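You operate a simulated robot arm through the tools that you are given. There is no shell and no other tool.

You run a simulated robot arm. Do the job below in one go: nothing can be reset, and whatever is moved stays where it is left.

JOB
Seal-test the wrapped stack under the bell jar and sort it by the result.
Fine: set it on the plate the display names; pump till it shows a result, open the vent before you lift the jar, put the jar back. Set down upright: bell jar.

The check looks at the end state, three seconds after you hand in, the way a careful person would. Anything else that was tipped, shoved, dropped, spilled or broken makes it a failure. A push-on lid holds only when it is set on centred and level and pressed home; a screw cap is set on level and turned clockwise until tight.

ROBOT AND FRAMES
A 6-joint arm with a two-finger parallel gripper, fixed in place. Base frame: the origin is on the floor under the middle of its stand, x ahead of it, y to its left, z up; the work surface is at about z = 90. Lengths are in cm, angles in degrees, forces in N, time in s.
With the tool pointing down near the work surface it reaches from about 24 to 66 cm from the base axis. Its first joint turns from -66.0 to 66.0 degrees. Payload 2.9 kg.
The TCP is the grasp point between the finger pads, 3 cm short of the fingertips. In the tool frame z runs along the fingers and y along their closing line. Largest opening 11 cm; finger width 2, thickness 1; the body of the gripper, 4.8 by 11.2 cm, starts 5.5 cm behind the TCP.
Orientation is that of the tool frame in the base frame, as a unit quaternion [w, x, y, z]. With the fingers straight down and closing along the base's y, the tool's x points along the base's -x, its y along +y and its z along -z.

CONTROLS
- The arm moves only by the tool move_arm. Its arguments are lists of equal length, an entry for each row: "delta_rot": the turn, a rotation vector about the tool's x, y, z in units of 8 degrees (1.0 is 8 degrees), a list of three; "xyz": the shift along the tool's x, y, z in units of 20 mm (1.0 is 20 mm), a list of three; "fingers": the gripper command, from -1 (fully open) to 1 (shut), values between in proportion. In form: {"delta_rot": [[ax, ay, az], ...], "xyz": [[dx, dy, dz], ...], "fingers": [fingers, ...]}. A call has 1 to 20 rows; each row shifts and turns the commanded pose from where the row before left it, along the tool's axes as they then stand. A call with a number of a shift or a turn outside -1 to 1 is refused whole. A row lasts 0.2 s, in which the tool goes at most 5 cm and 8.6 degrees; a call with a longer step from one row to the next is refused whole, and so is a gripper value outside its range. A pose out of reach is approached as far as the arm can. The call stops where the force on the tool passes 40 N (or 10 N more than at its start, if that is more) or the arm is blocked; 0.2 s more then pass. The fingers move at their own pace (about 10.8 cm/s each) and stop on an object; they squeeze with about 27 N. The grip force told is the motor's: it shows also when the fingers shut on nothing. Time passes only in rows, and 0.2 s behind the last, so rows that do not move let the fingers close. It gives the time, the measured TCP pose, the force on the tool (base axes), the opening and the grip force at its end, in the units of the frame above (readings bear some noise), with the torque about the TCP (base axes, N m) and any sound that the robot's microphone picked up, and new pictures: "pictures" is both (left out), scene, wrist or none.
- Cameras (640 x 400 px; columns grow to the right, rows downward): "scene" is fixed at [7.96, 42.96, 140.87]; the picture's right is [-0.77, -0.64, 0.00], its down [-0.26, 0.31, -0.92] and it looks along [0.58, -0.71, -0.40] (base axes); focal length 215 px, centre (320, 200). "wrist" rides on the gripper at [7.2, 1.7, -10.3] in the tool frame; the picture's right is [-0.23, 0.97, 0.00], its down [-0.76, -0.18, -0.62] and it looks along [-0.61, -0.14, 0.78] (tool axes); focal length 222 px, centre (320, 200). There is no depth. A picture from a camera that has moved, and an enlarged one, comes with that camera's place and axes in the base frame and with its lens. The place of the scene camera against the robot may be out by one fixed shift of up to 1.2 cm in any direction.
- inspect(camera, box): a new picture of the part [left, top, right, bottom] of that camera's present view, enlarged. The clock stands still meanwhile.
- hand_in(): hands the job in; it is judged then, once.

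Nothing tells you positions but the pictures and the camera data. Unless the task says otherwise, let go and move clear before handing in.

The tools are called after "Emit:" as a command line: name --argument value ..., lists and objects as JSON in quotes. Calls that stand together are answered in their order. move_arm: Moves the arm, as the interface text tells. Its arguments: {"type":"object","properties":{"delta_rot":{"type":"array","items":{"type":"array","items":{"type":"number"}}},"xyz":{"type":"array","items":{"type":"array","items":{"type":"number"}}},"fingers":{"type":"array","items":{"type":"number"}},"pictures":{"type":"string","enum":["both","scene","wrist","none"]}},"required":["delta_rot","xyz","fingers"]} The other tools are called the same way: inspect (camera, box) takes an enlarged picture of a part of a camera's view; hand_in () hands the job in.

At the start:

```text
time_s: 0.0
ee_pos: [37.98, 8.01, 131.28]
ee_rot: [0.001, 0.0, 1.0, 0.001]
ft_force: [-0.4, -0.2, -0.5]
wrist_torque: [0.02, 0.01, -0.03]
opening: 11.01
finger_force: 0.1
```

scene: 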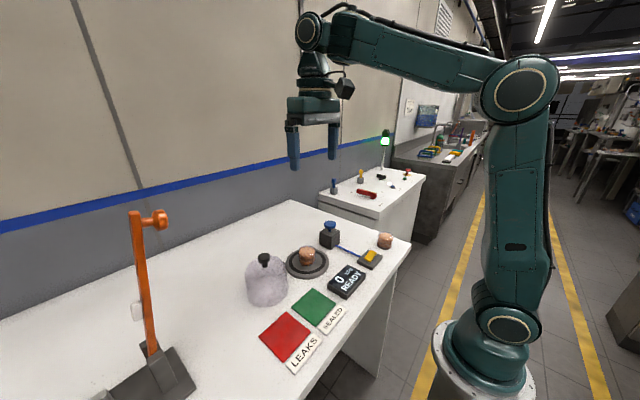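
wrist: 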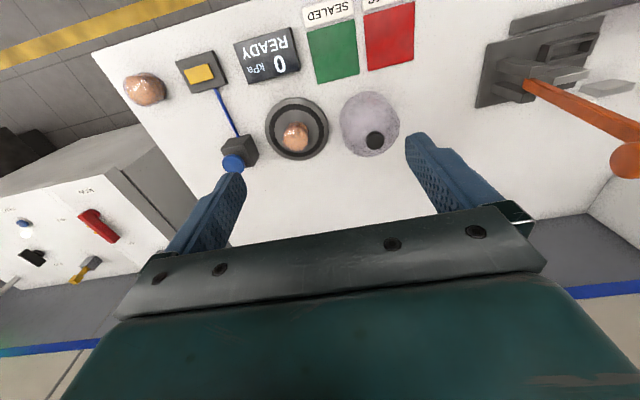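

I see a bench with a bell jar, a round base plate carrying a wrapped stack, a blue-knobbed vent or valve, a yellow pump switch, a display, green and red plates, and another wrapped stack on the left. I'll take enlarged views before moving anything.

Emit:
inspect --camera "scene" --box '[230, 200, 420, 320]'

Emit:
inspect --camera "wrist" --box '[100, 0, 440, 200]'

Emit:
inspect --camera "scene" --box '[240, 280, 360, 380]'

```text
3.33 times, centred on (325, 260) of scene
camera zoom: at [7.96, 42.96, 140.87], right [-0.77, -0.64, 0.0], down [-0.26, 0.31, -0.92], along [0.58, -0.71, -0.4], focal length 717 px, centre (303, 0)
```

zoom: 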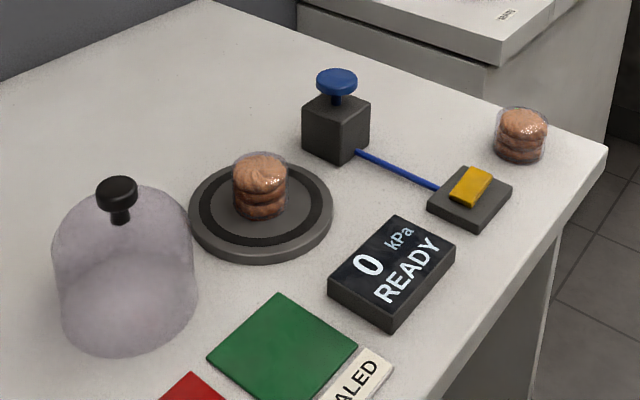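

```text
1.88 times, centred on (270, 100) of wrist
camera zoom: at [30.72, 9.79, 141.57], right [0.23, 0.97, 0.0], down [0.76, -0.18, 0.62], along [0.61, -0.14, -0.78], focal length 418 px, centre (414, 388)
```

zoom: 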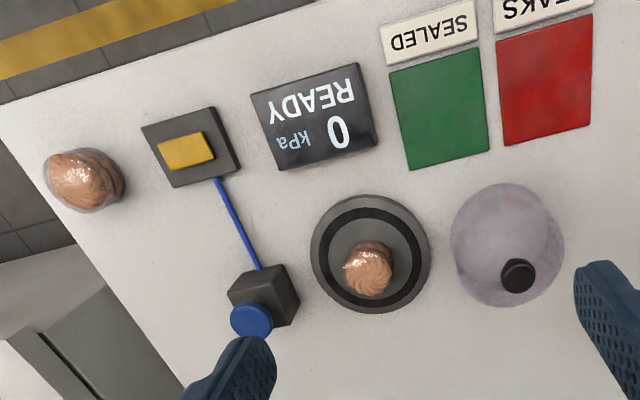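

```text
4.00 times, centred on (300, 330) of scene
camera zoom: at [7.96, 42.96, 140.87], right [-0.77, -0.64, 0.0], down [-0.26, 0.31, -0.92], along [0.58, -0.71, -0.4], focal length 860 px, centre (400, -320)
```

zoom: 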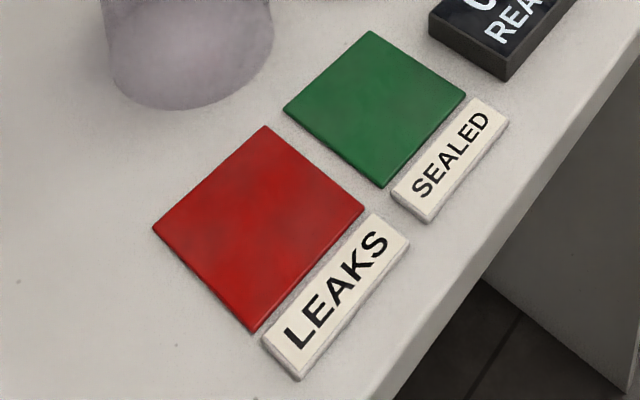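

The layout is clear. Before moving I want closer views of the two controls (blue knob and yellow pad), the display, and both stacks.

Emit:
inspect --camera "scene" --box '[310, 210, 400, 275]'

Emit:
inspect --camera "wrist" --box '[115, 40, 275, 180]'

Emit:
inspect --camera "scene" --box '[60, 190, 220, 400]'

Emit:
inspect --camera "scene" --box '[235, 235, 335, 310]'

```text
6.15 times, centred on (355, 242) of scene
camera zoom: at [7.96, 42.96, 140.87], right [-0.77, -0.64, 0.0], down [-0.26, 0.31, -0.92], along [0.58, -0.71, -0.4], focal length 1323 px, centre (105, -62)
```

zoom: 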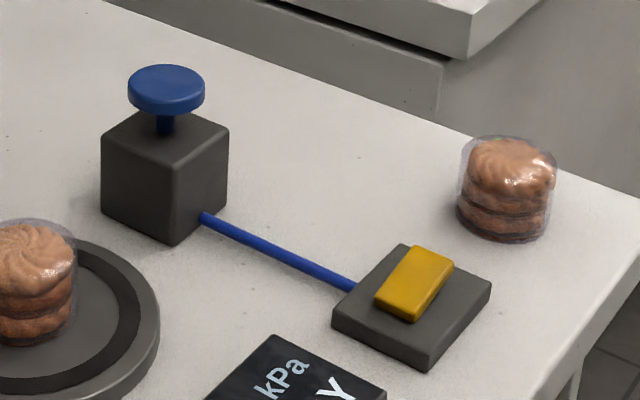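

```text
2.86 times, centred on (195, 110) of wrist
camera zoom: at [30.72, 9.79, 141.57], right [0.23, 0.97, 0.0], down [0.76, -0.18, 0.62], along [0.61, -0.14, -0.78], focal length 635 px, centre (677, 457)
```

zoom: 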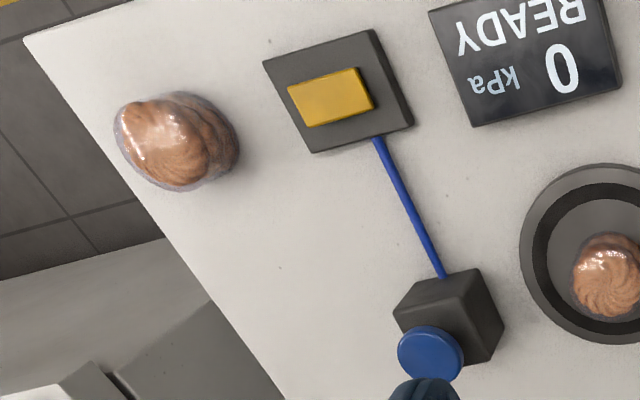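

```text
1.90 times, centred on (140, 295) of scene
camera zoom: at [7.96, 42.96, 140.87], right [-0.77, -0.64, 0.0], down [-0.26, 0.31, -0.92], along [0.58, -0.71, -0.4], focal length 410 px, centre (663, 19)
```

zoom: 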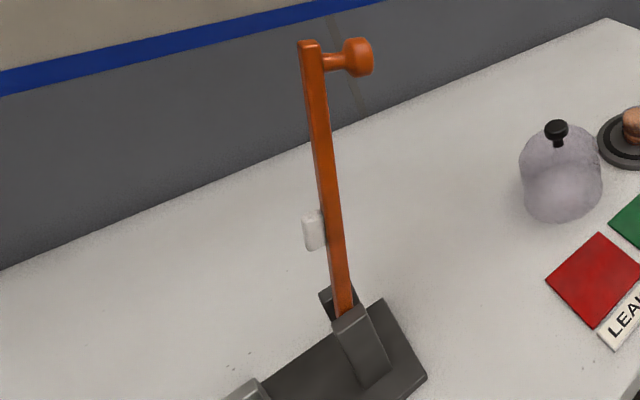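

```text
5.33 times, centred on (285, 272) of scene
camera zoom: at [7.96, 42.96, 140.87], right [-0.77, -0.64, 0.0], down [-0.26, 0.31, -0.92], along [0.58, -0.71, -0.4], focal length 1147 px, centre (507, -187)
```

zoom: 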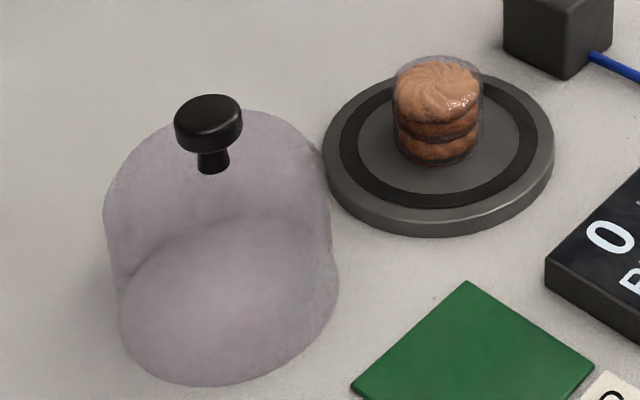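

The orange lever may be the pump handle or an unrelated device, so I need to know what each item is. I'll raise the wrist and move it left for a clear look at the lever stand, staying well clear of everything.

Emit:
inspect --camera "wrist" --box '[460, 0, 640, 180]'

Emit:
move_arm --delta_rot '[[0, 0, 0], [0, 0, 0], [0, 0, 0], [0, 0, 0], [0, 0, 0], [0, 0, 0]]' --xyz '[[1, 1, 0], [1, 1, 0], [1, 1, 0], [1, 1, 0], [0, 1, 0], [0, 1, 0]]' --fingers '[-1, -1, -1, -1, -1, -1]' --pictures "both"

```text
2.22 times, centred on (550, 90) of wrist
camera zoom: at [30.72, 9.79, 141.57], right [0.23, 0.97, 0.0], down [0.76, -0.18, 0.62], along [0.61, -0.14, -0.78], focal length 494 px, centre (-191, 444)
```

zoom: 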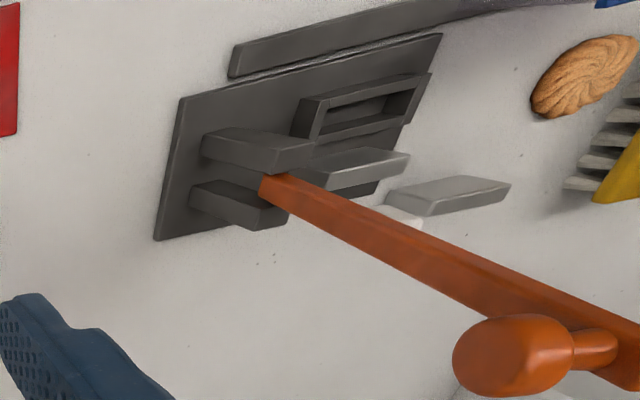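

```text
time_s: 1.4
ee_pos: [29.71, 20.18, 131.21]
ee_rot: [0.001, 0.001, 1.0, 0.001]
ft_force: [-0.6, 0.2, 0.2]
wrist_torque: [0.01, 0.0, 0.0]
opening: 10.99
finger_force: 0.0
camera wrist: at [22.52, 21.9, 141.63], right [0.23, 0.97, 0.0], down [0.76, -0.18, 0.62], along [0.61, -0.14, -0.78], focal length 222 px, centre (320, 200)
```

scene: 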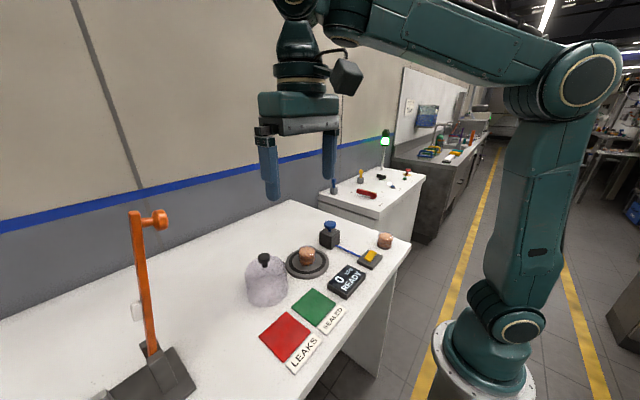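
wrist: 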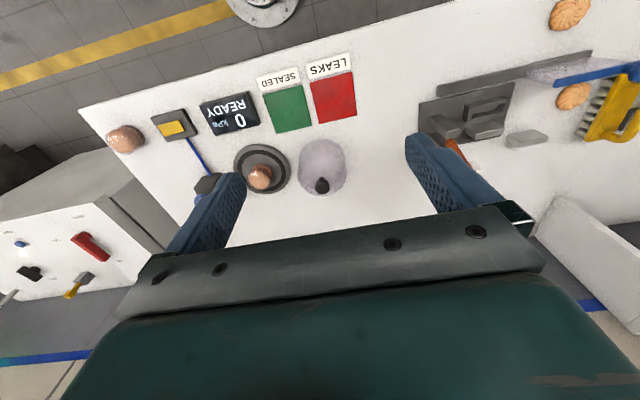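

To the left there is another station with a lever sealer or press, loose cookies and a yellow brush. I'll go a bit farther left to read it properly.

Emit:
move_arm --delta_rot '[[0, 0, 0], [0, 0, 0], [0, 0, 0], [0, 0, 0], [0, 0, 0], [0, 0, 0]]' --xyz '[[0.5, 1, -0.5], [0.5, 1, -0.5], [0, 1, -0.5], [0, 1, -0.5], [0, 1, 0], [0, 1, 0]]' --fingers '[-1, -1, -1, -1, -1, -1]' --pictures "wrist"

Emit:
inspect --camera "wrist" --box '[360, 0, 640, 200]'

```text
time_s: 2.8
ee_pos: [27.91, 32.07, 135.34]
ee_rot: [0.001, -0.001, 1.0, 0.0]
ft_force: [-0.2, 0.4, -0.4]
wrist_torque: [0.0, 0.02, 0.02]
opening: 11.0
finger_force: 0.0
camera wrist: at [20.61, 33.89, 145.62], right [0.23, 0.97, 0.0], down [0.76, -0.18, 0.62], along [0.61, -0.14, -0.78], focal length 222 px, centre (320, 200)
```

wrist: 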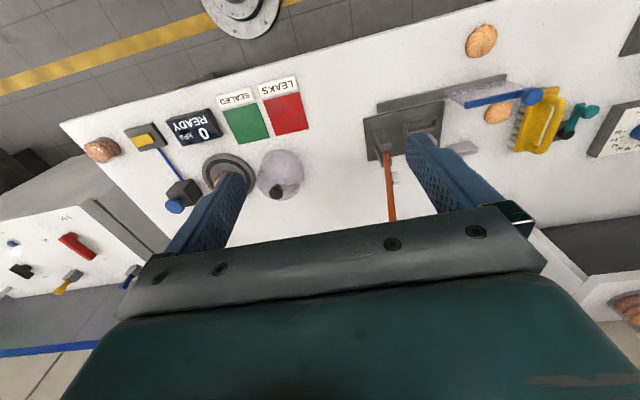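

```text
2.00 times, centred on (500, 100) of wrist
camera zoom: at [20.61, 33.89, 145.62], right [0.23, 0.97, 0.0], down [0.76, -0.18, 0.62], along [0.61, -0.14, -0.78], focal length 444 px, centre (-40, 400)
```

zoom: 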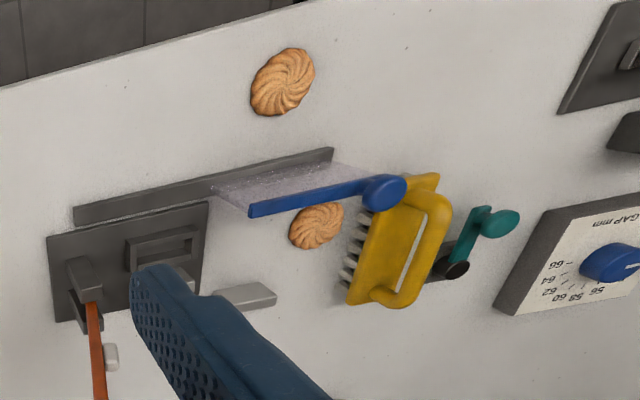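

The left side holds other stations (cutter, sealer lever, brush, gap dial) that aren't part of this test, so I'll leave them alone. I'm going back and down over the test station for close views of the plate, jar and controls.

Emit:
move_arm --delta_rot '[[0, 0, 0], [0, 0, 0], [0, 0, 0], [0, 0, 0], [0, 0, 0], [0, 0, 0], [0, 0, 0], [0, 0, 0], [0, 0, 0], [0, 0, 0], [0, 0, 0], [0, 0, 0], [0, 0, 0], [0, 0, 0]]' --xyz '[[-0.2, -1, 0.8], [-0.2, -1, 0.8], [-0.2, -1, 0.8], [-0.2, -1, 0.8], [-0.2, -1, 0.8], [-0.2, -1, 0.8], [-0.2, -1, 0.8], [-0.2, -1, 0.8], [-0.2, -1, 0.8], [-0.2, -1, 0.8], [-0.2, -1, 0.8], [-0.2, -1, 0.8], [-0.2, -1, 0.8], [-0.2, -1, 0.8]]' --fingers '[-1, -1, -1, -1, -1, -1, -1, -1, -1, -1, -1, -1, -1, -1]' --pictures "both"

Emit:
inspect --camera "wrist" --box '[0, 0, 640, 240]'

```text
time_s: 5.8
ee_pos: [33.69, 4.06, 112.7]
ee_rot: [0.001, 0.0, 1.0, 0.001]
ft_force: [-0.6, 0.3, 0.1]
wrist_torque: [-0.04, 0.0, 0.01]
opening: 11.0
finger_force: 0.1
camera wrist: at [26.35, 5.74, 123.08], right [0.23, 0.97, 0.0], down [0.76, -0.18, 0.62], along [0.61, -0.14, -0.78], focal length 222 px, centre (320, 200)
```

scene: 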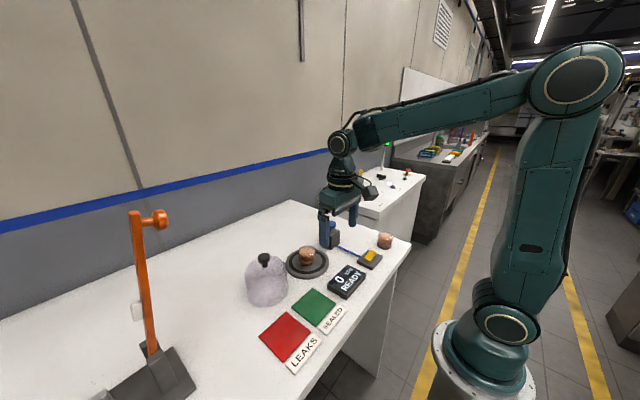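
wrist: 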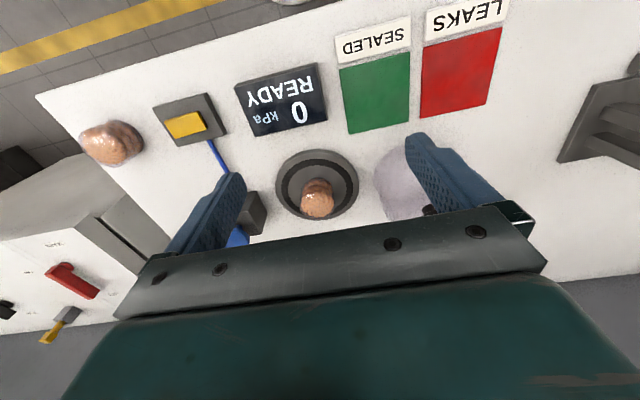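

```text
1.00 times, centred on (320, 120) of wrist (not enlarged: the box is as wide or as high as the picture)
camera zoom: at [26.35, 5.74, 123.08], right [0.23, 0.97, 0.0], down [0.76, -0.18, 0.62], along [0.61, -0.14, -0.78], focal length 222 px, centre (320, 280)
```

zoom: 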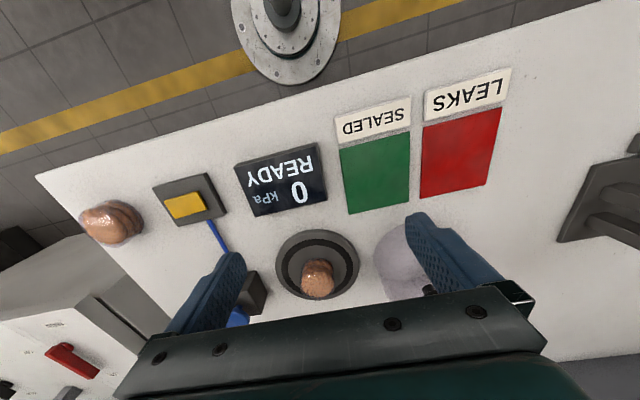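

By triangulation: plate centre about (48, 0.2), stack on it about (48.5, 0.5) with its top at z≈97, jar knob about (48.2, 15.5, 104.5), blue knob about (48.6, -12.3, 101.7), yellow pad about (33, -14.6, 93). Next I'll look at the yellow pad up close.

Emit:
move_arm --delta_rot '[[0, 0, 0], [0, 0, 0], [0, 0, 0], [0, 0, 0], [0, 0, 0], [0, 0, 0], [0, 0, 0], [0, 0, 0], [0, 0, 0], [0, 0, 0]]' --xyz '[[0.05, -0.93, 0.2], [0.05, -0.93, 0.2], [0.05, -0.93, 0.2], [0.05, -0.93, 0.2], [0.05, -0.93, 0.2], [0.05, -0.93, 0.2], [0.05, -0.93, 0.2], [0.05, -0.93, 0.2], [0.05, -0.93, 0.2], [0, -0.93, 0.2]]' --fingers '[-1, -1, -1, -1, -1, -1, -1, -1, -1, -1]' --pictures "wrist"

Emit:
inspect --camera "wrist" --box '[200, 20, 440, 170]'

```text
time_s: 8.0
ee_pos: [32.6, -14.59, 108.79]
ee_rot: [0.001, 0.0, 1.0, 0.001]
ft_force: [0.3, 0.0, -0.1]
wrist_torque: [-0.02, 0.01, 0.0]
opening: 11.01
finger_force: 0.0
camera wrist: at [25.46, -12.87, 119.12], right [0.23, 0.97, 0.0], down [0.76, -0.18, 0.62], along [0.61, -0.14, -0.78], focal length 222 px, centre (320, 200)
```

wrist: 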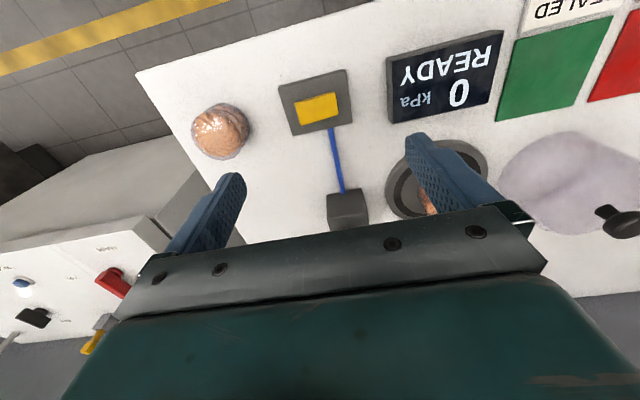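

```text
2.67 times, centred on (320, 95) of wrist
camera zoom: at [25.46, -12.87, 119.12], right [0.23, 0.97, 0.0], down [0.76, -0.18, 0.62], along [0.61, -0.14, -0.78], focal length 592 px, centre (320, 480)
```

zoom: 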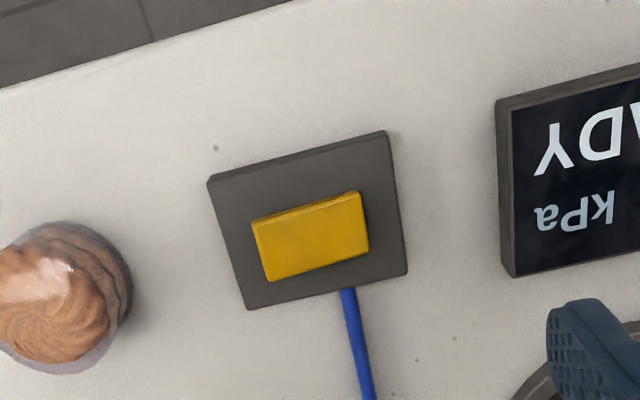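

The yellow pad is a flat rectangular button or rocker on a box at about (33, -15, 93). Next I'll view the blue knob unit from higher up, then centre on the jar.

Emit:
move_arm --delta_rot '[[0, 0, 0], [0, 0, 0], [0, 0, 0], [0, 0, 0], [0, 0, 0], [0, 0, 0], [0, 0, 0]]' --xyz '[[-0.2, 0.18, -1], [-0.2, 0.18, -1], [-0.2, 0.18, -1], [-0.2, 0.18, -1], [-0.2, 0.18, -1], [-0.2, 0.18, -1], [-0.2, 0.18, -1]]' --fingers '[-1, -1, -1, -1, -1, -1, -1]' --pictures "wrist"

Emit:
inspect --camera "wrist" --box '[240, 60, 440, 210]'

```text
time_s: 9.6
ee_pos: [35.32, -11.95, 122.81]
ee_rot: [0.0, 0.0, 1.0, 0.002]
ft_force: [0.6, 0.1, 0.3]
wrist_torque: [0.0, 0.03, 0.0]
opening: 10.99
finger_force: 0.1
camera wrist: at [28.15, -10.32, 133.15], right [0.23, 0.97, 0.0], down [0.76, -0.18, 0.62], along [0.61, -0.14, -0.78], focal length 222 px, centre (320, 200)
```

wrist: 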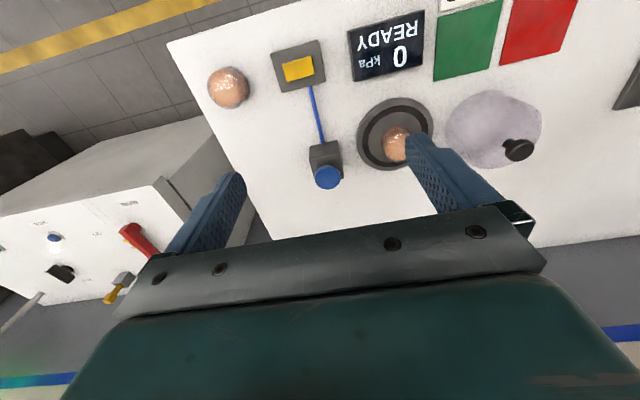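

```text
2.67 times, centred on (340, 135) of wrist
camera zoom: at [28.15, -10.32, 133.15], right [0.23, 0.97, 0.0], down [0.76, -0.18, 0.62], along [0.61, -0.14, -0.78], focal length 592 px, centre (267, 373)
```

zoom: 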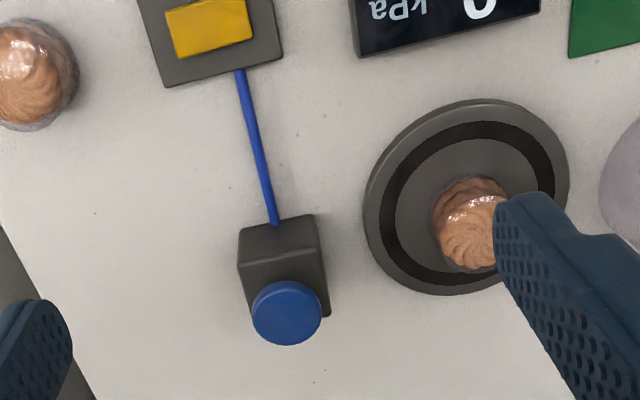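

Refined from two wrist views: the blue knob is at (49.8, -14.0) with its top at z≈99.0; the jar knob is at (50.2, 16.0) with its top at z≈101; the plate centre is about (48, 0). I'm going over the jar now at a safe height to line up on its knob.

Emit:
move_arm --delta_rot '[[0, 0, 0], [0, 0, 0], [0, 0, 0], [0, 0, 0], [0, 0, 0], [0, 0, 0], [0, 0, 0], [0, 0, 0], [0, 0, 0], [0, 0, 0], [0, 0, 0], [0, 0, 0], [0, 0, 0], [0, 0, 0]]' --xyz '[[-0.53, 1, 0.3], [-0.53, 1, 0.3], [-0.53, 1, 0.3], [-0.53, 1, 0.3], [-0.53, 1, 0.3], [-0.53, 1, 0.3], [-0.53, 1, 0.3], [-0.53, 1, 0.3], [-0.53, 1, 0.3], [-0.53, 1, 0.3], [-0.53, 1, 0.3], [-0.53, 1, 0.3], [-0.53, 1, 0.3], [-0.53, 1, 0.3]]' --fingers '[-1, -1, -1, -1, -1, -1, -1, -1, -1, -1, -1, -1, -1, -1]' --pictures "both"

Emit:
inspect --camera "wrist" --box '[200, 40, 440, 190]'

```text
time_s: 12.6
ee_pos: [50.37, 15.96, 114.36]
ee_rot: [0.0, 0.0, 1.0, 0.0]
ft_force: [0.1, -0.5, 0.2]
wrist_torque: [-0.01, 0.02, -0.01]
opening: 11.0
finger_force: 0.0
camera wrist: at [43.11, 17.64, 124.68], right [0.23, 0.97, 0.0], down [0.76, -0.18, 0.62], along [0.61, -0.14, -0.78], focal length 222 px, centre (320, 200)
```

scene: 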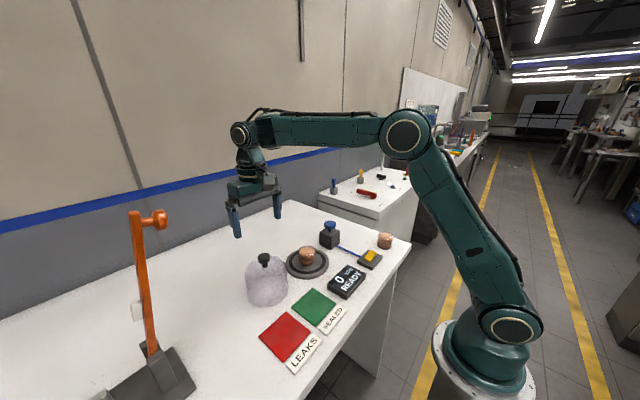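
wrist: 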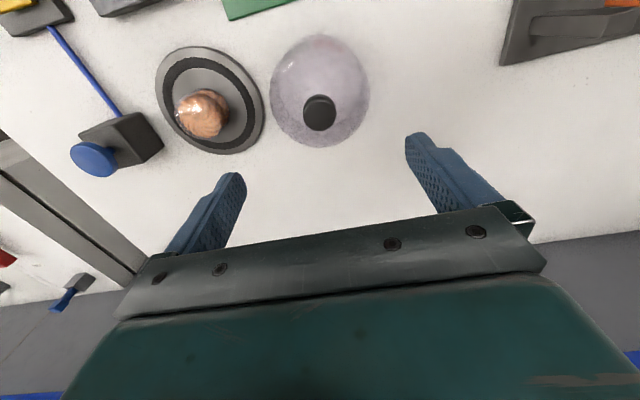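

```text
2.67 times, centred on (320, 115) of wrist
camera zoom: at [43.11, 17.64, 124.68], right [0.23, 0.97, 0.0], down [0.76, -0.18, 0.62], along [0.61, -0.14, -0.78], focal length 592 px, centre (320, 427)
```

zoom: 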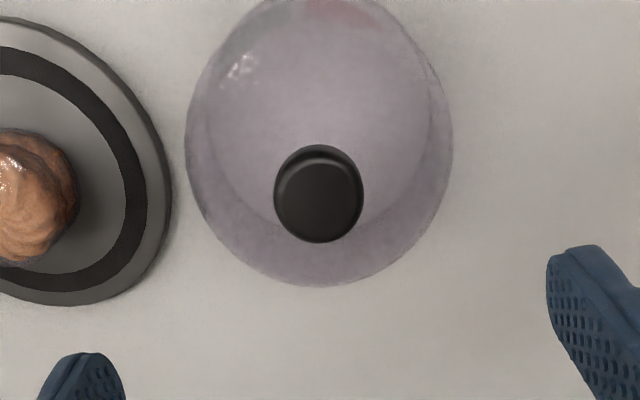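

The knob sits directly under the TCP with its top at z≈101.3 and diameter about 3.4 cm. I'm descending partway with the fingers open to check heights.

Emit:
move_arm --delta_rot '[[0, 0, 0], [0, 0, 0], [0, 0, 0], [0, 0, 0], [0, 0, 0]]' --xyz '[[0, 0, 1], [0, 0, 1], [0, 0, 1], [0, 0, 1], [0, 0, 1]]' --fingers '[-0.6, -0.5, -0.4, -0.3, -0.2]' --pictures "both"

Emit:
inspect --camera "wrist" --box '[220, 80, 420, 230]'

Emit:
inspect --camera "scene" --box '[220, 210, 320, 310]'

```text
time_s: 13.8
ee_pos: [50.5, 15.89, 104.47]
ee_rot: [0.001, 0.0, 1.0, 0.0]
ft_force: [1.1, -0.4, -0.1]
wrist_torque: [-0.03, 0.05, -0.01]
opening: 6.59
finger_force: 0.0
camera wrist: at [43.21, 17.6, 114.71], right [0.23, 0.97, 0.0], down [0.76, -0.18, 0.62], along [0.61, -0.14, -0.78], focal length 222 px, centre (320, 200)
```

scene: 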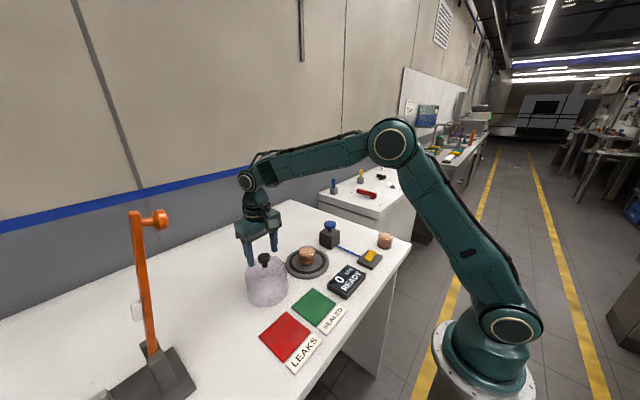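
wrist: 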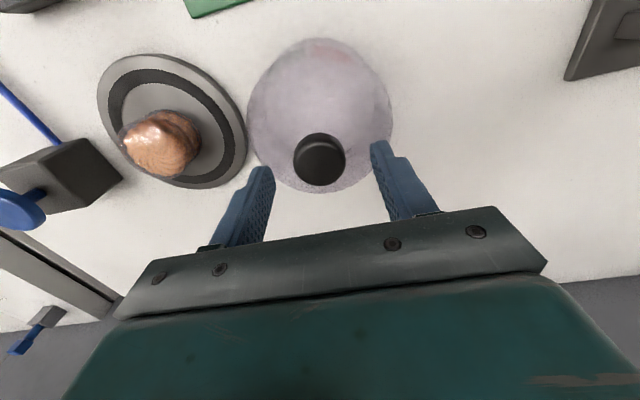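

```text
2.67 times, centred on (320, 155) of wrist
camera zoom: at [43.21, 17.6, 114.71], right [0.23, 0.97, 0.0], down [0.76, -0.18, 0.62], along [0.61, -0.14, -0.78], focal length 592 px, centre (320, 320)
```

zoom: 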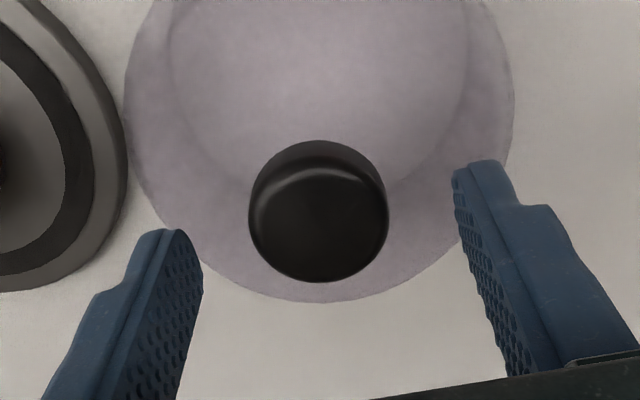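

```text
4.00 times, centred on (270, 260) of scene
camera zoom: at [7.96, 42.96, 140.87], right [-0.77, -0.64, 0.0], down [-0.26, 0.31, -0.92], along [0.58, -0.71, -0.4], focal length 860 px, centre (520, -40)
```

zoom: 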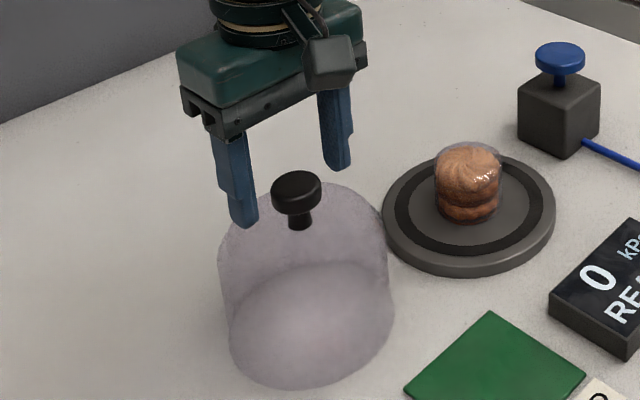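

TCP is centred on the knob (50.5, 15.9), top about 101.5, with the stem beneath it. I'll lower about 2.7 cm so the tips stay above the dome, then close on the knob head.

Emit:
move_arm --delta_rot '[[0, 0, 0], [0, 0, 0], [0, 0, 0], [0, 0, 0], [0, 0, 0], [0, 0, 0], [0, 0, 0], [0, 0, 0]]' --xyz '[[0, 0, 0.5], [0, 0, 0.5], [0, 0, 0.35], [0, 0, 0], [0, 0, 0], [0, 0, 0], [0, 0, 0], [0, 0, 0]]' --fingers '[-0.2, -0.2, -0.2, -0.2, 0.2, 0.6, 1, 1]' --pictures "both"

Emit:
inspect --camera "wrist" --box '[220, 80, 420, 230]'

Emit:
inspect --camera "scene" --box '[220, 210, 320, 310]'

```text
time_s: 14.9
ee_pos: [50.66, 15.95, 102.12]
ee_rot: [0.006, 0.003, 1.0, 0.001]
ft_force: [-0.5, 0.6, 2.8]
wrist_torque: [-0.12, 0.06, 0.03]
opening: 4.65
finger_force: 2.9
stopped in row 5: the force on the tool passed its limit at 41 N (the readings are from after the stop); the commanded pose is now the measured one
camera wrist: at [43.33, 17.57, 112.46], right [0.23, 0.97, 0.01], down [0.75, -0.18, 0.63], along [0.62, -0.14, -0.78], focal length 222 px, centre (320, 200)
```

scene: 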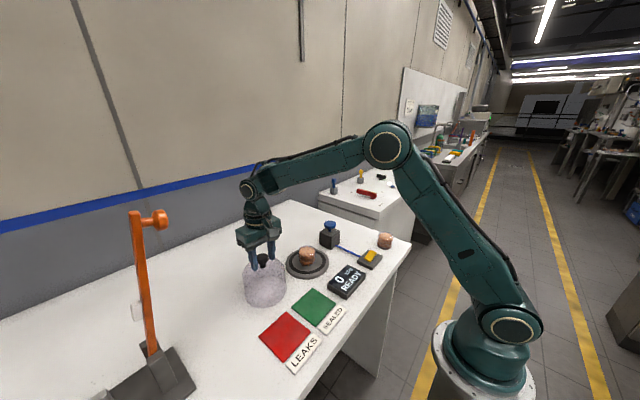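
wrist: 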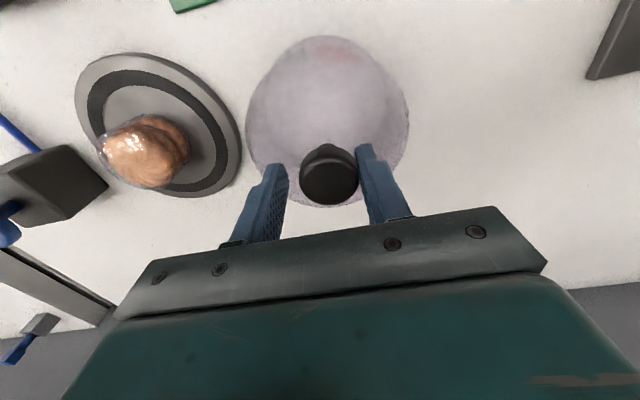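

```text
2.67 times, centred on (320, 155) of wrist
camera zoom: at [43.33, 17.57, 112.46], right [0.23, 0.97, 0.01], down [0.75, -0.18, 0.63], along [0.62, -0.14, -0.78], focal length 592 px, centre (320, 320)
```

zoom: 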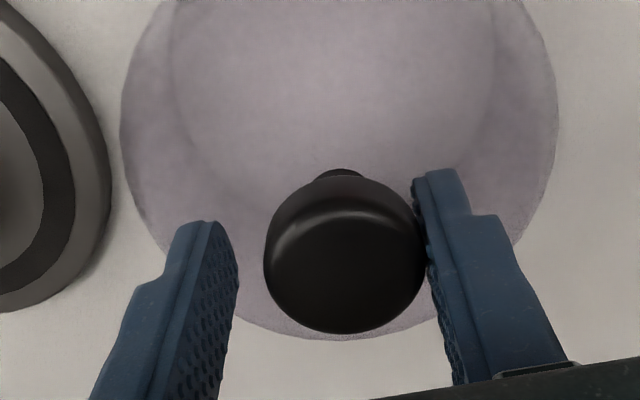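

```text
4.00 times, centred on (270, 260) of scene
camera zoom: at [7.95, 42.97, 140.87], right [-0.77, -0.64, 0.0], down [-0.26, 0.31, -0.92], along [0.58, -0.71, -0.4], focal length 860 px, centre (520, -40)
```

zoom: 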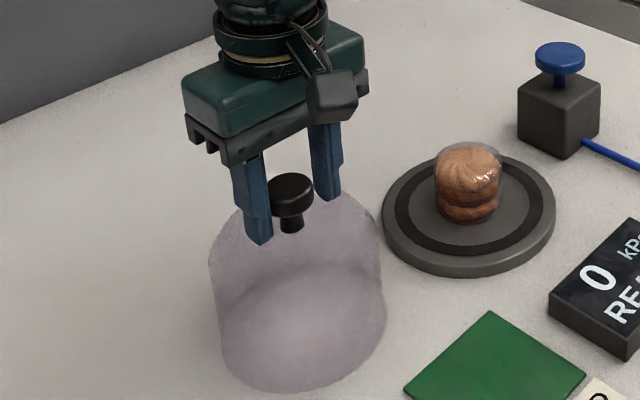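

The tips touched the dome before gripping and the jar slid about half a centimetre toward +y; it's still upright. I'll back up 4 mm, level the tool, re-centre on the knob and check before closing.

Emit:
move_arm --delta_rot '[[0, 0, 0], [0.014, 0.086, -0.043], [0, 0, 0], [0, 0, 0]]' --xyz '[[0, 0, -0.25], [0, 0, 0], [0, 0.27, 0], [0, 0, 0]]' --fingers '[0.0, 0.0, 0.0, 0.0]' --pictures "both"

Emit:
inspect --camera "wrist" --box '[220, 80, 420, 230]'

Emit:
inspect --camera "scene" --box '[220, 210, 320, 310]'

```text
time_s: 15.9
ee_pos: [50.62, 16.53, 102.7]
ee_rot: [-0.001, -0.001, 1.0, 0.0]
ft_force: [0.2, -0.5, -0.4]
wrist_torque: [0.02, 0.01, -0.02]
opening: 5.5
finger_force: 0.1
camera wrist: at [43.31, 18.14, 113.02], right [0.23, 0.97, 0.0], down [0.76, -0.18, 0.62], along [0.61, -0.14, -0.78], focal length 222 px, centre (320, 200)
```

scene: 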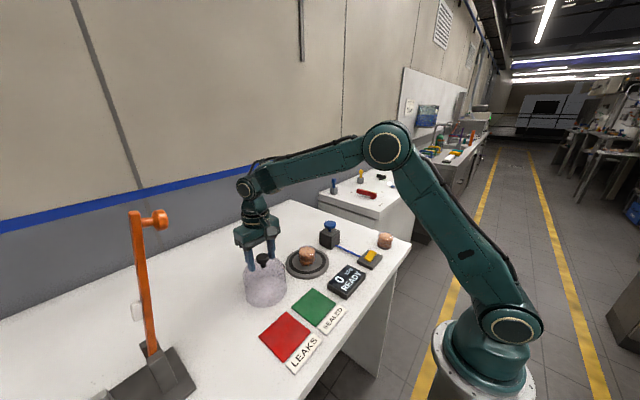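
wrist: 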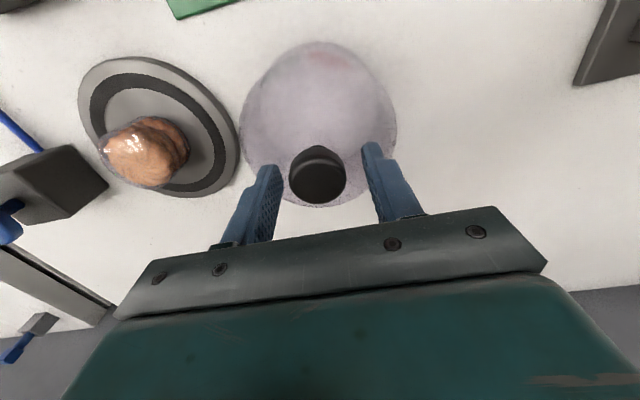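

```text
2.67 times, centred on (320, 155) of wrist
camera zoom: at [43.31, 18.14, 113.02], right [0.23, 0.97, 0.0], down [0.76, -0.18, 0.62], along [0.61, -0.14, -0.78], focal length 592 px, centre (320, 320)
```

zoom: 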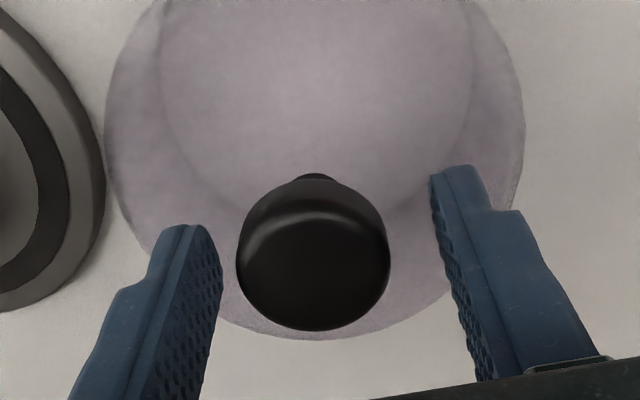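

```text
4.00 times, centred on (270, 260) of scene
camera zoom: at [7.96, 42.96, 140.87], right [-0.77, -0.64, 0.0], down [-0.26, 0.31, -0.92], along [0.58, -0.71, -0.4], focal length 860 px, centre (520, -40)
```

zoom: 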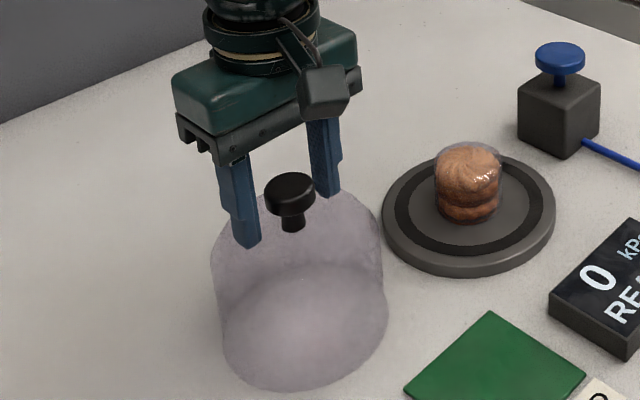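

The knob is about 0.25 cm off in x and y, so I'll correct that and close gently on the head.

Emit:
move_arm --delta_rot '[[0, 0, 0], [0, 0, 0], [0, 0, 0], [0, 0, 0], [0, 0, 0], [0, 0, 0], [0, 0, 0]]' --xyz '[[-0.12, -0.12, 0], [0, 0, 0], [0, 0, 0], [0, 0, 0], [0, 0, 0], [0, 0, 0], [0, 0, 0]]' --fingers '[0.0, 0.1, 0.25, 0.35, 0.6, 1, 1]' --pictures "both"

Emit:
inspect --camera "wrist" --box '[220, 80, 420, 230]'

Emit:
inspect --camera "scene" --box '[220, 210, 320, 310]'

```text
time_s: 17.6
ee_pos: [50.71, 16.19, 102.68]
ee_rot: [-0.001, 0.0, 1.0, 0.0]
ft_force: [0.2, -0.6, 0.5]
wrist_torque: [-0.13, -0.01, -0.02]
opening: 3.34
finger_force: 26.9
camera wrist: at [43.6, 17.82, 113.01], right [0.23, 0.97, 0.0], down [0.76, -0.18, 0.62], along [0.61, -0.14, -0.78], focal length 222 px, centre (320, 200)
```

scene: 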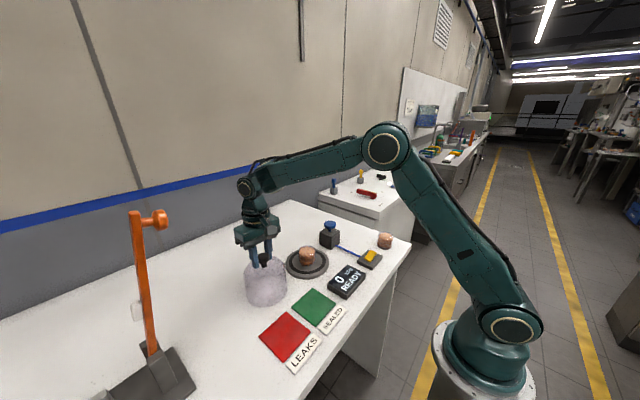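
wrist: 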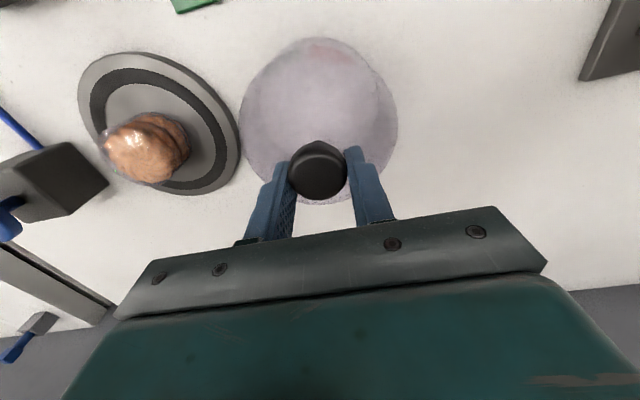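

```text
2.67 times, centred on (320, 155) of wrist
camera zoom: at [43.6, 17.82, 113.01], right [0.23, 0.97, 0.0], down [0.76, -0.18, 0.62], along [0.61, -0.14, -0.78], focal length 592 px, centre (320, 320)
```

zoom: 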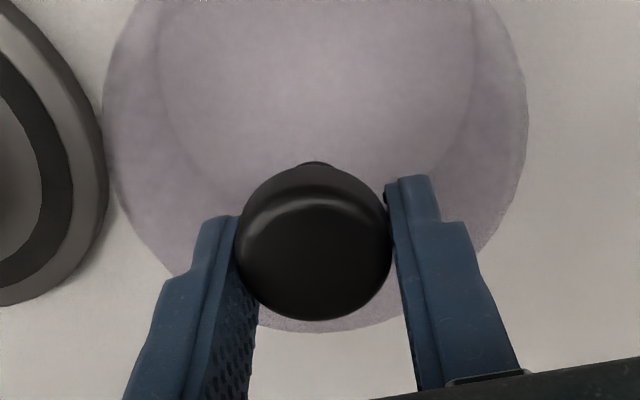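

```text
4.00 times, centred on (270, 260) of scene
camera zoom: at [7.96, 42.96, 140.87], right [-0.77, -0.64, 0.0], down [-0.26, 0.31, -0.92], along [0.58, -0.71, -0.4], focal length 860 px, centre (520, -40)
```

zoom: 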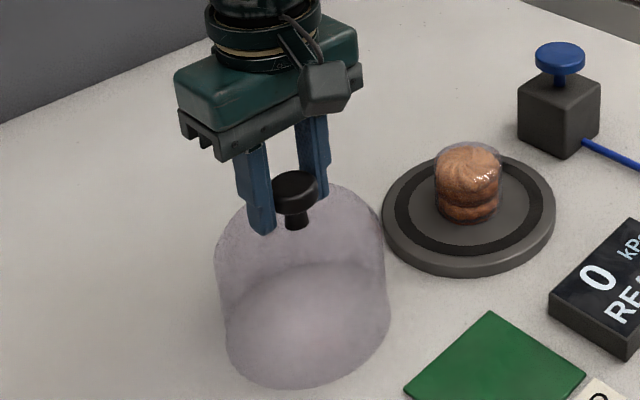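

The knob is gripped (opening 3.34, 27 N). I'll lift the jar straight up 10 cm and check that it hangs level.

Emit:
move_arm --delta_rot '[[0, 0, 0], [0, 0, 0], [0, 0, 0], [0, 0, 0], [0, 0, 0], [0, 0, 0], [0, 0, 0]]' --xyz '[[0, 0, -0.3], [0, 0, -0.7], [0, 0, -1], [0, 0, -1], [0, 0, -1], [0, 0, -1], [0, 0, 0]]' --fingers '[1, 1, 1, 1, 1, 1, 1]' --pictures "both"

Emit:
inspect --camera "scene" --box '[220, 170, 340, 300]'

Emit:
inspect --camera "wrist" --box '[120, 20, 420, 230]'

```text
time_s: 19.1
ee_pos: [50.66, 16.09, 112.9]
ee_rot: [-0.001, 0.001, 1.0, 0.0]
ft_force: [-0.8, -0.2, -2.1]
wrist_torque: [0.02, 0.01, 0.01]
opening: 3.36
finger_force: 26.9
camera wrist: at [43.53, 17.75, 123.19], right [0.23, 0.97, 0.0], down [0.76, -0.18, 0.62], along [0.61, -0.14, -0.78], focal length 222 px, centre (320, 200)
```

scene: 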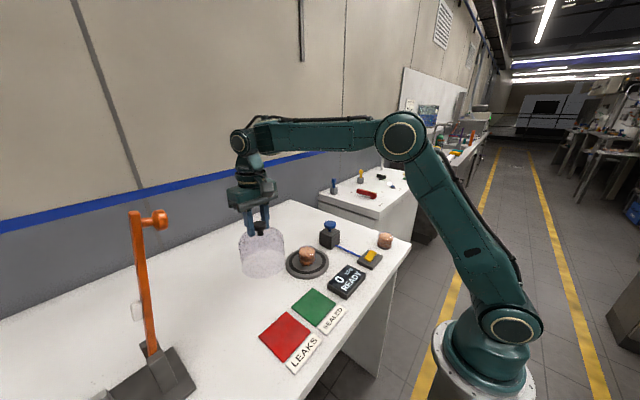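
wrist: 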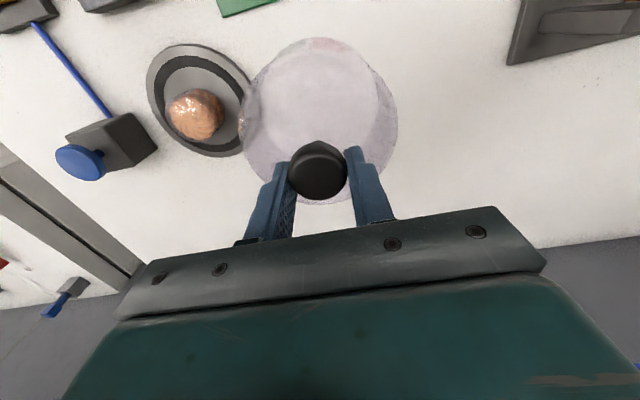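

```text
3.08 times, centred on (280, 235) of scene
camera zoom: at [7.96, 42.96, 140.87], right [-0.77, -0.64, 0.0], down [-0.26, 0.31, -0.92], along [0.58, -0.71, -0.4], focal length 662 px, centre (443, 92)
```

zoom: 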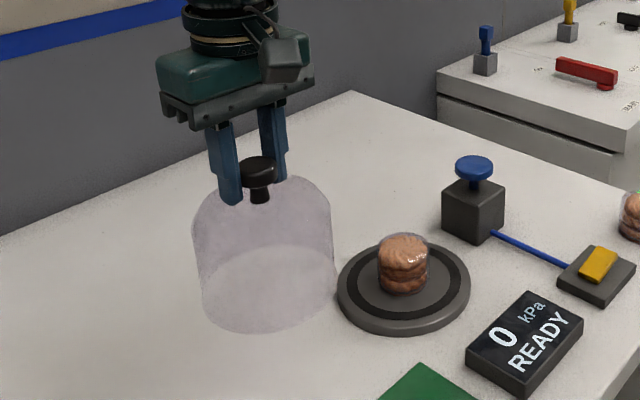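

```text
1.90 times, centred on (270, 125) of wrist
camera zoom: at [43.53, 17.75, 123.19], right [0.23, 0.97, 0.0], down [0.76, -0.18, 0.62], along [0.61, -0.14, -0.78], focal length 423 px, centre (415, 343)
```

zoom: 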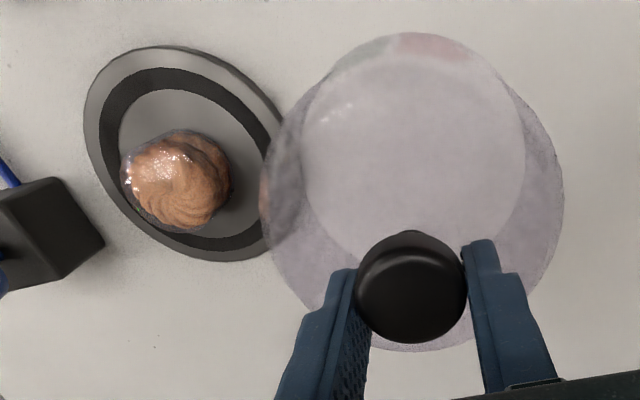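

The jar hangs level and weighs about 2 N. The gasket centre works out near (48.9, -0.1), so I'm moving the jar over the plate with its rim at z≈100, above the stack top.

Emit:
move_arm --delta_rot '[[0, 0, 0], [0, 0, 0], [0, 0, 0], [0, 0, 0], [0, 0, 0], [0, 0, 0], [0, 0, 0], [0, 0, 0], [0, 0, 0], [0, 0, 0]]' --xyz '[[0.1, -0.6, 0], [0.1, -0.9, 0], [0.1, -0.95, 0], [0.1, -0.95, 0], [0.1, -0.95, 0], [0.1, -0.95, 0], [0.1, -0.95, 0], [0.1, -0.95, 0], [0.1, -0.9, 0], [0, 0, 0]]' --fingers '[1, 1, 1, 1, 1, 1, 1, 1, 1, 1]' --pictures "both"

Emit:
inspect --camera "scene" --box '[250, 170, 370, 300]'

Emit:
inspect --camera "wrist" --box '[200, 30, 440, 190]'

```text
time_s: 21.4
ee_pos: [49.06, -0.1, 112.74]
ee_rot: [-0.001, 0.0, 1.0, 0.001]
ft_force: [-0.1, -0.1, -2.3]
wrist_torque: [0.0, 0.01, 0.02]
opening: 3.36
finger_force: 26.6
camera wrist: at [41.87, 1.59, 123.04], right [0.23, 0.97, 0.0], down [0.76, -0.18, 0.62], along [0.61, -0.14, -0.78], focal length 222 px, centre (320, 200)
```

scene: 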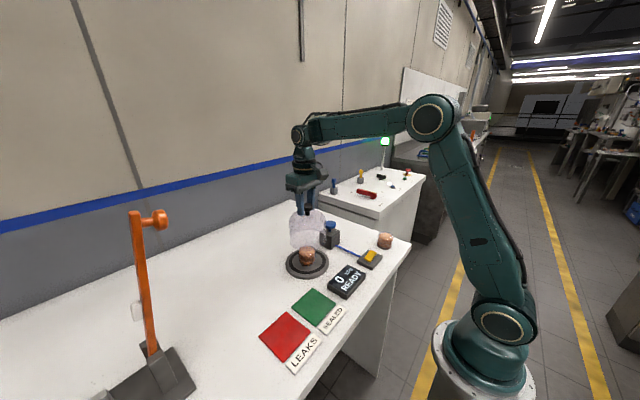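
wrist: 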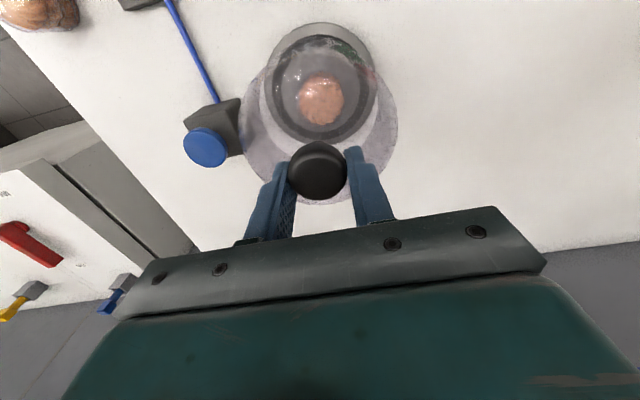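

```text
3.08 times, centred on (310, 235) of scene
camera zoom: at [7.96, 42.96, 140.87], right [-0.77, -0.64, 0.0], down [-0.26, 0.31, -0.92], along [0.58, -0.71, -0.4], focal length 662 px, centre (351, 92)
```

zoom: 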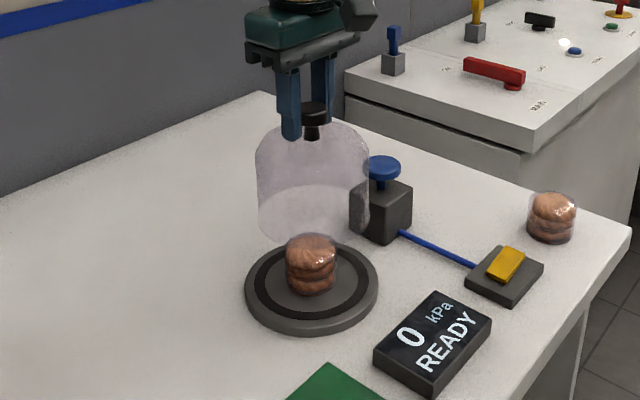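

```text
2.50 times, centred on (320, 110) of wrist
camera zoom: at [41.87, 1.59, 123.04], right [0.23, 0.97, 0.0], down [0.76, -0.18, 0.62], along [0.61, -0.14, -0.78], focal length 555 px, centre (320, 425)
```

zoom: 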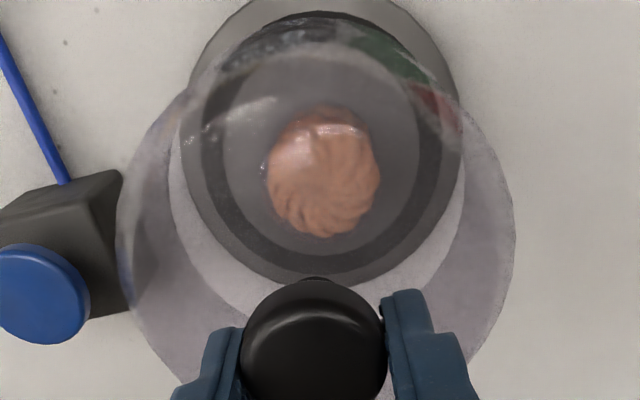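

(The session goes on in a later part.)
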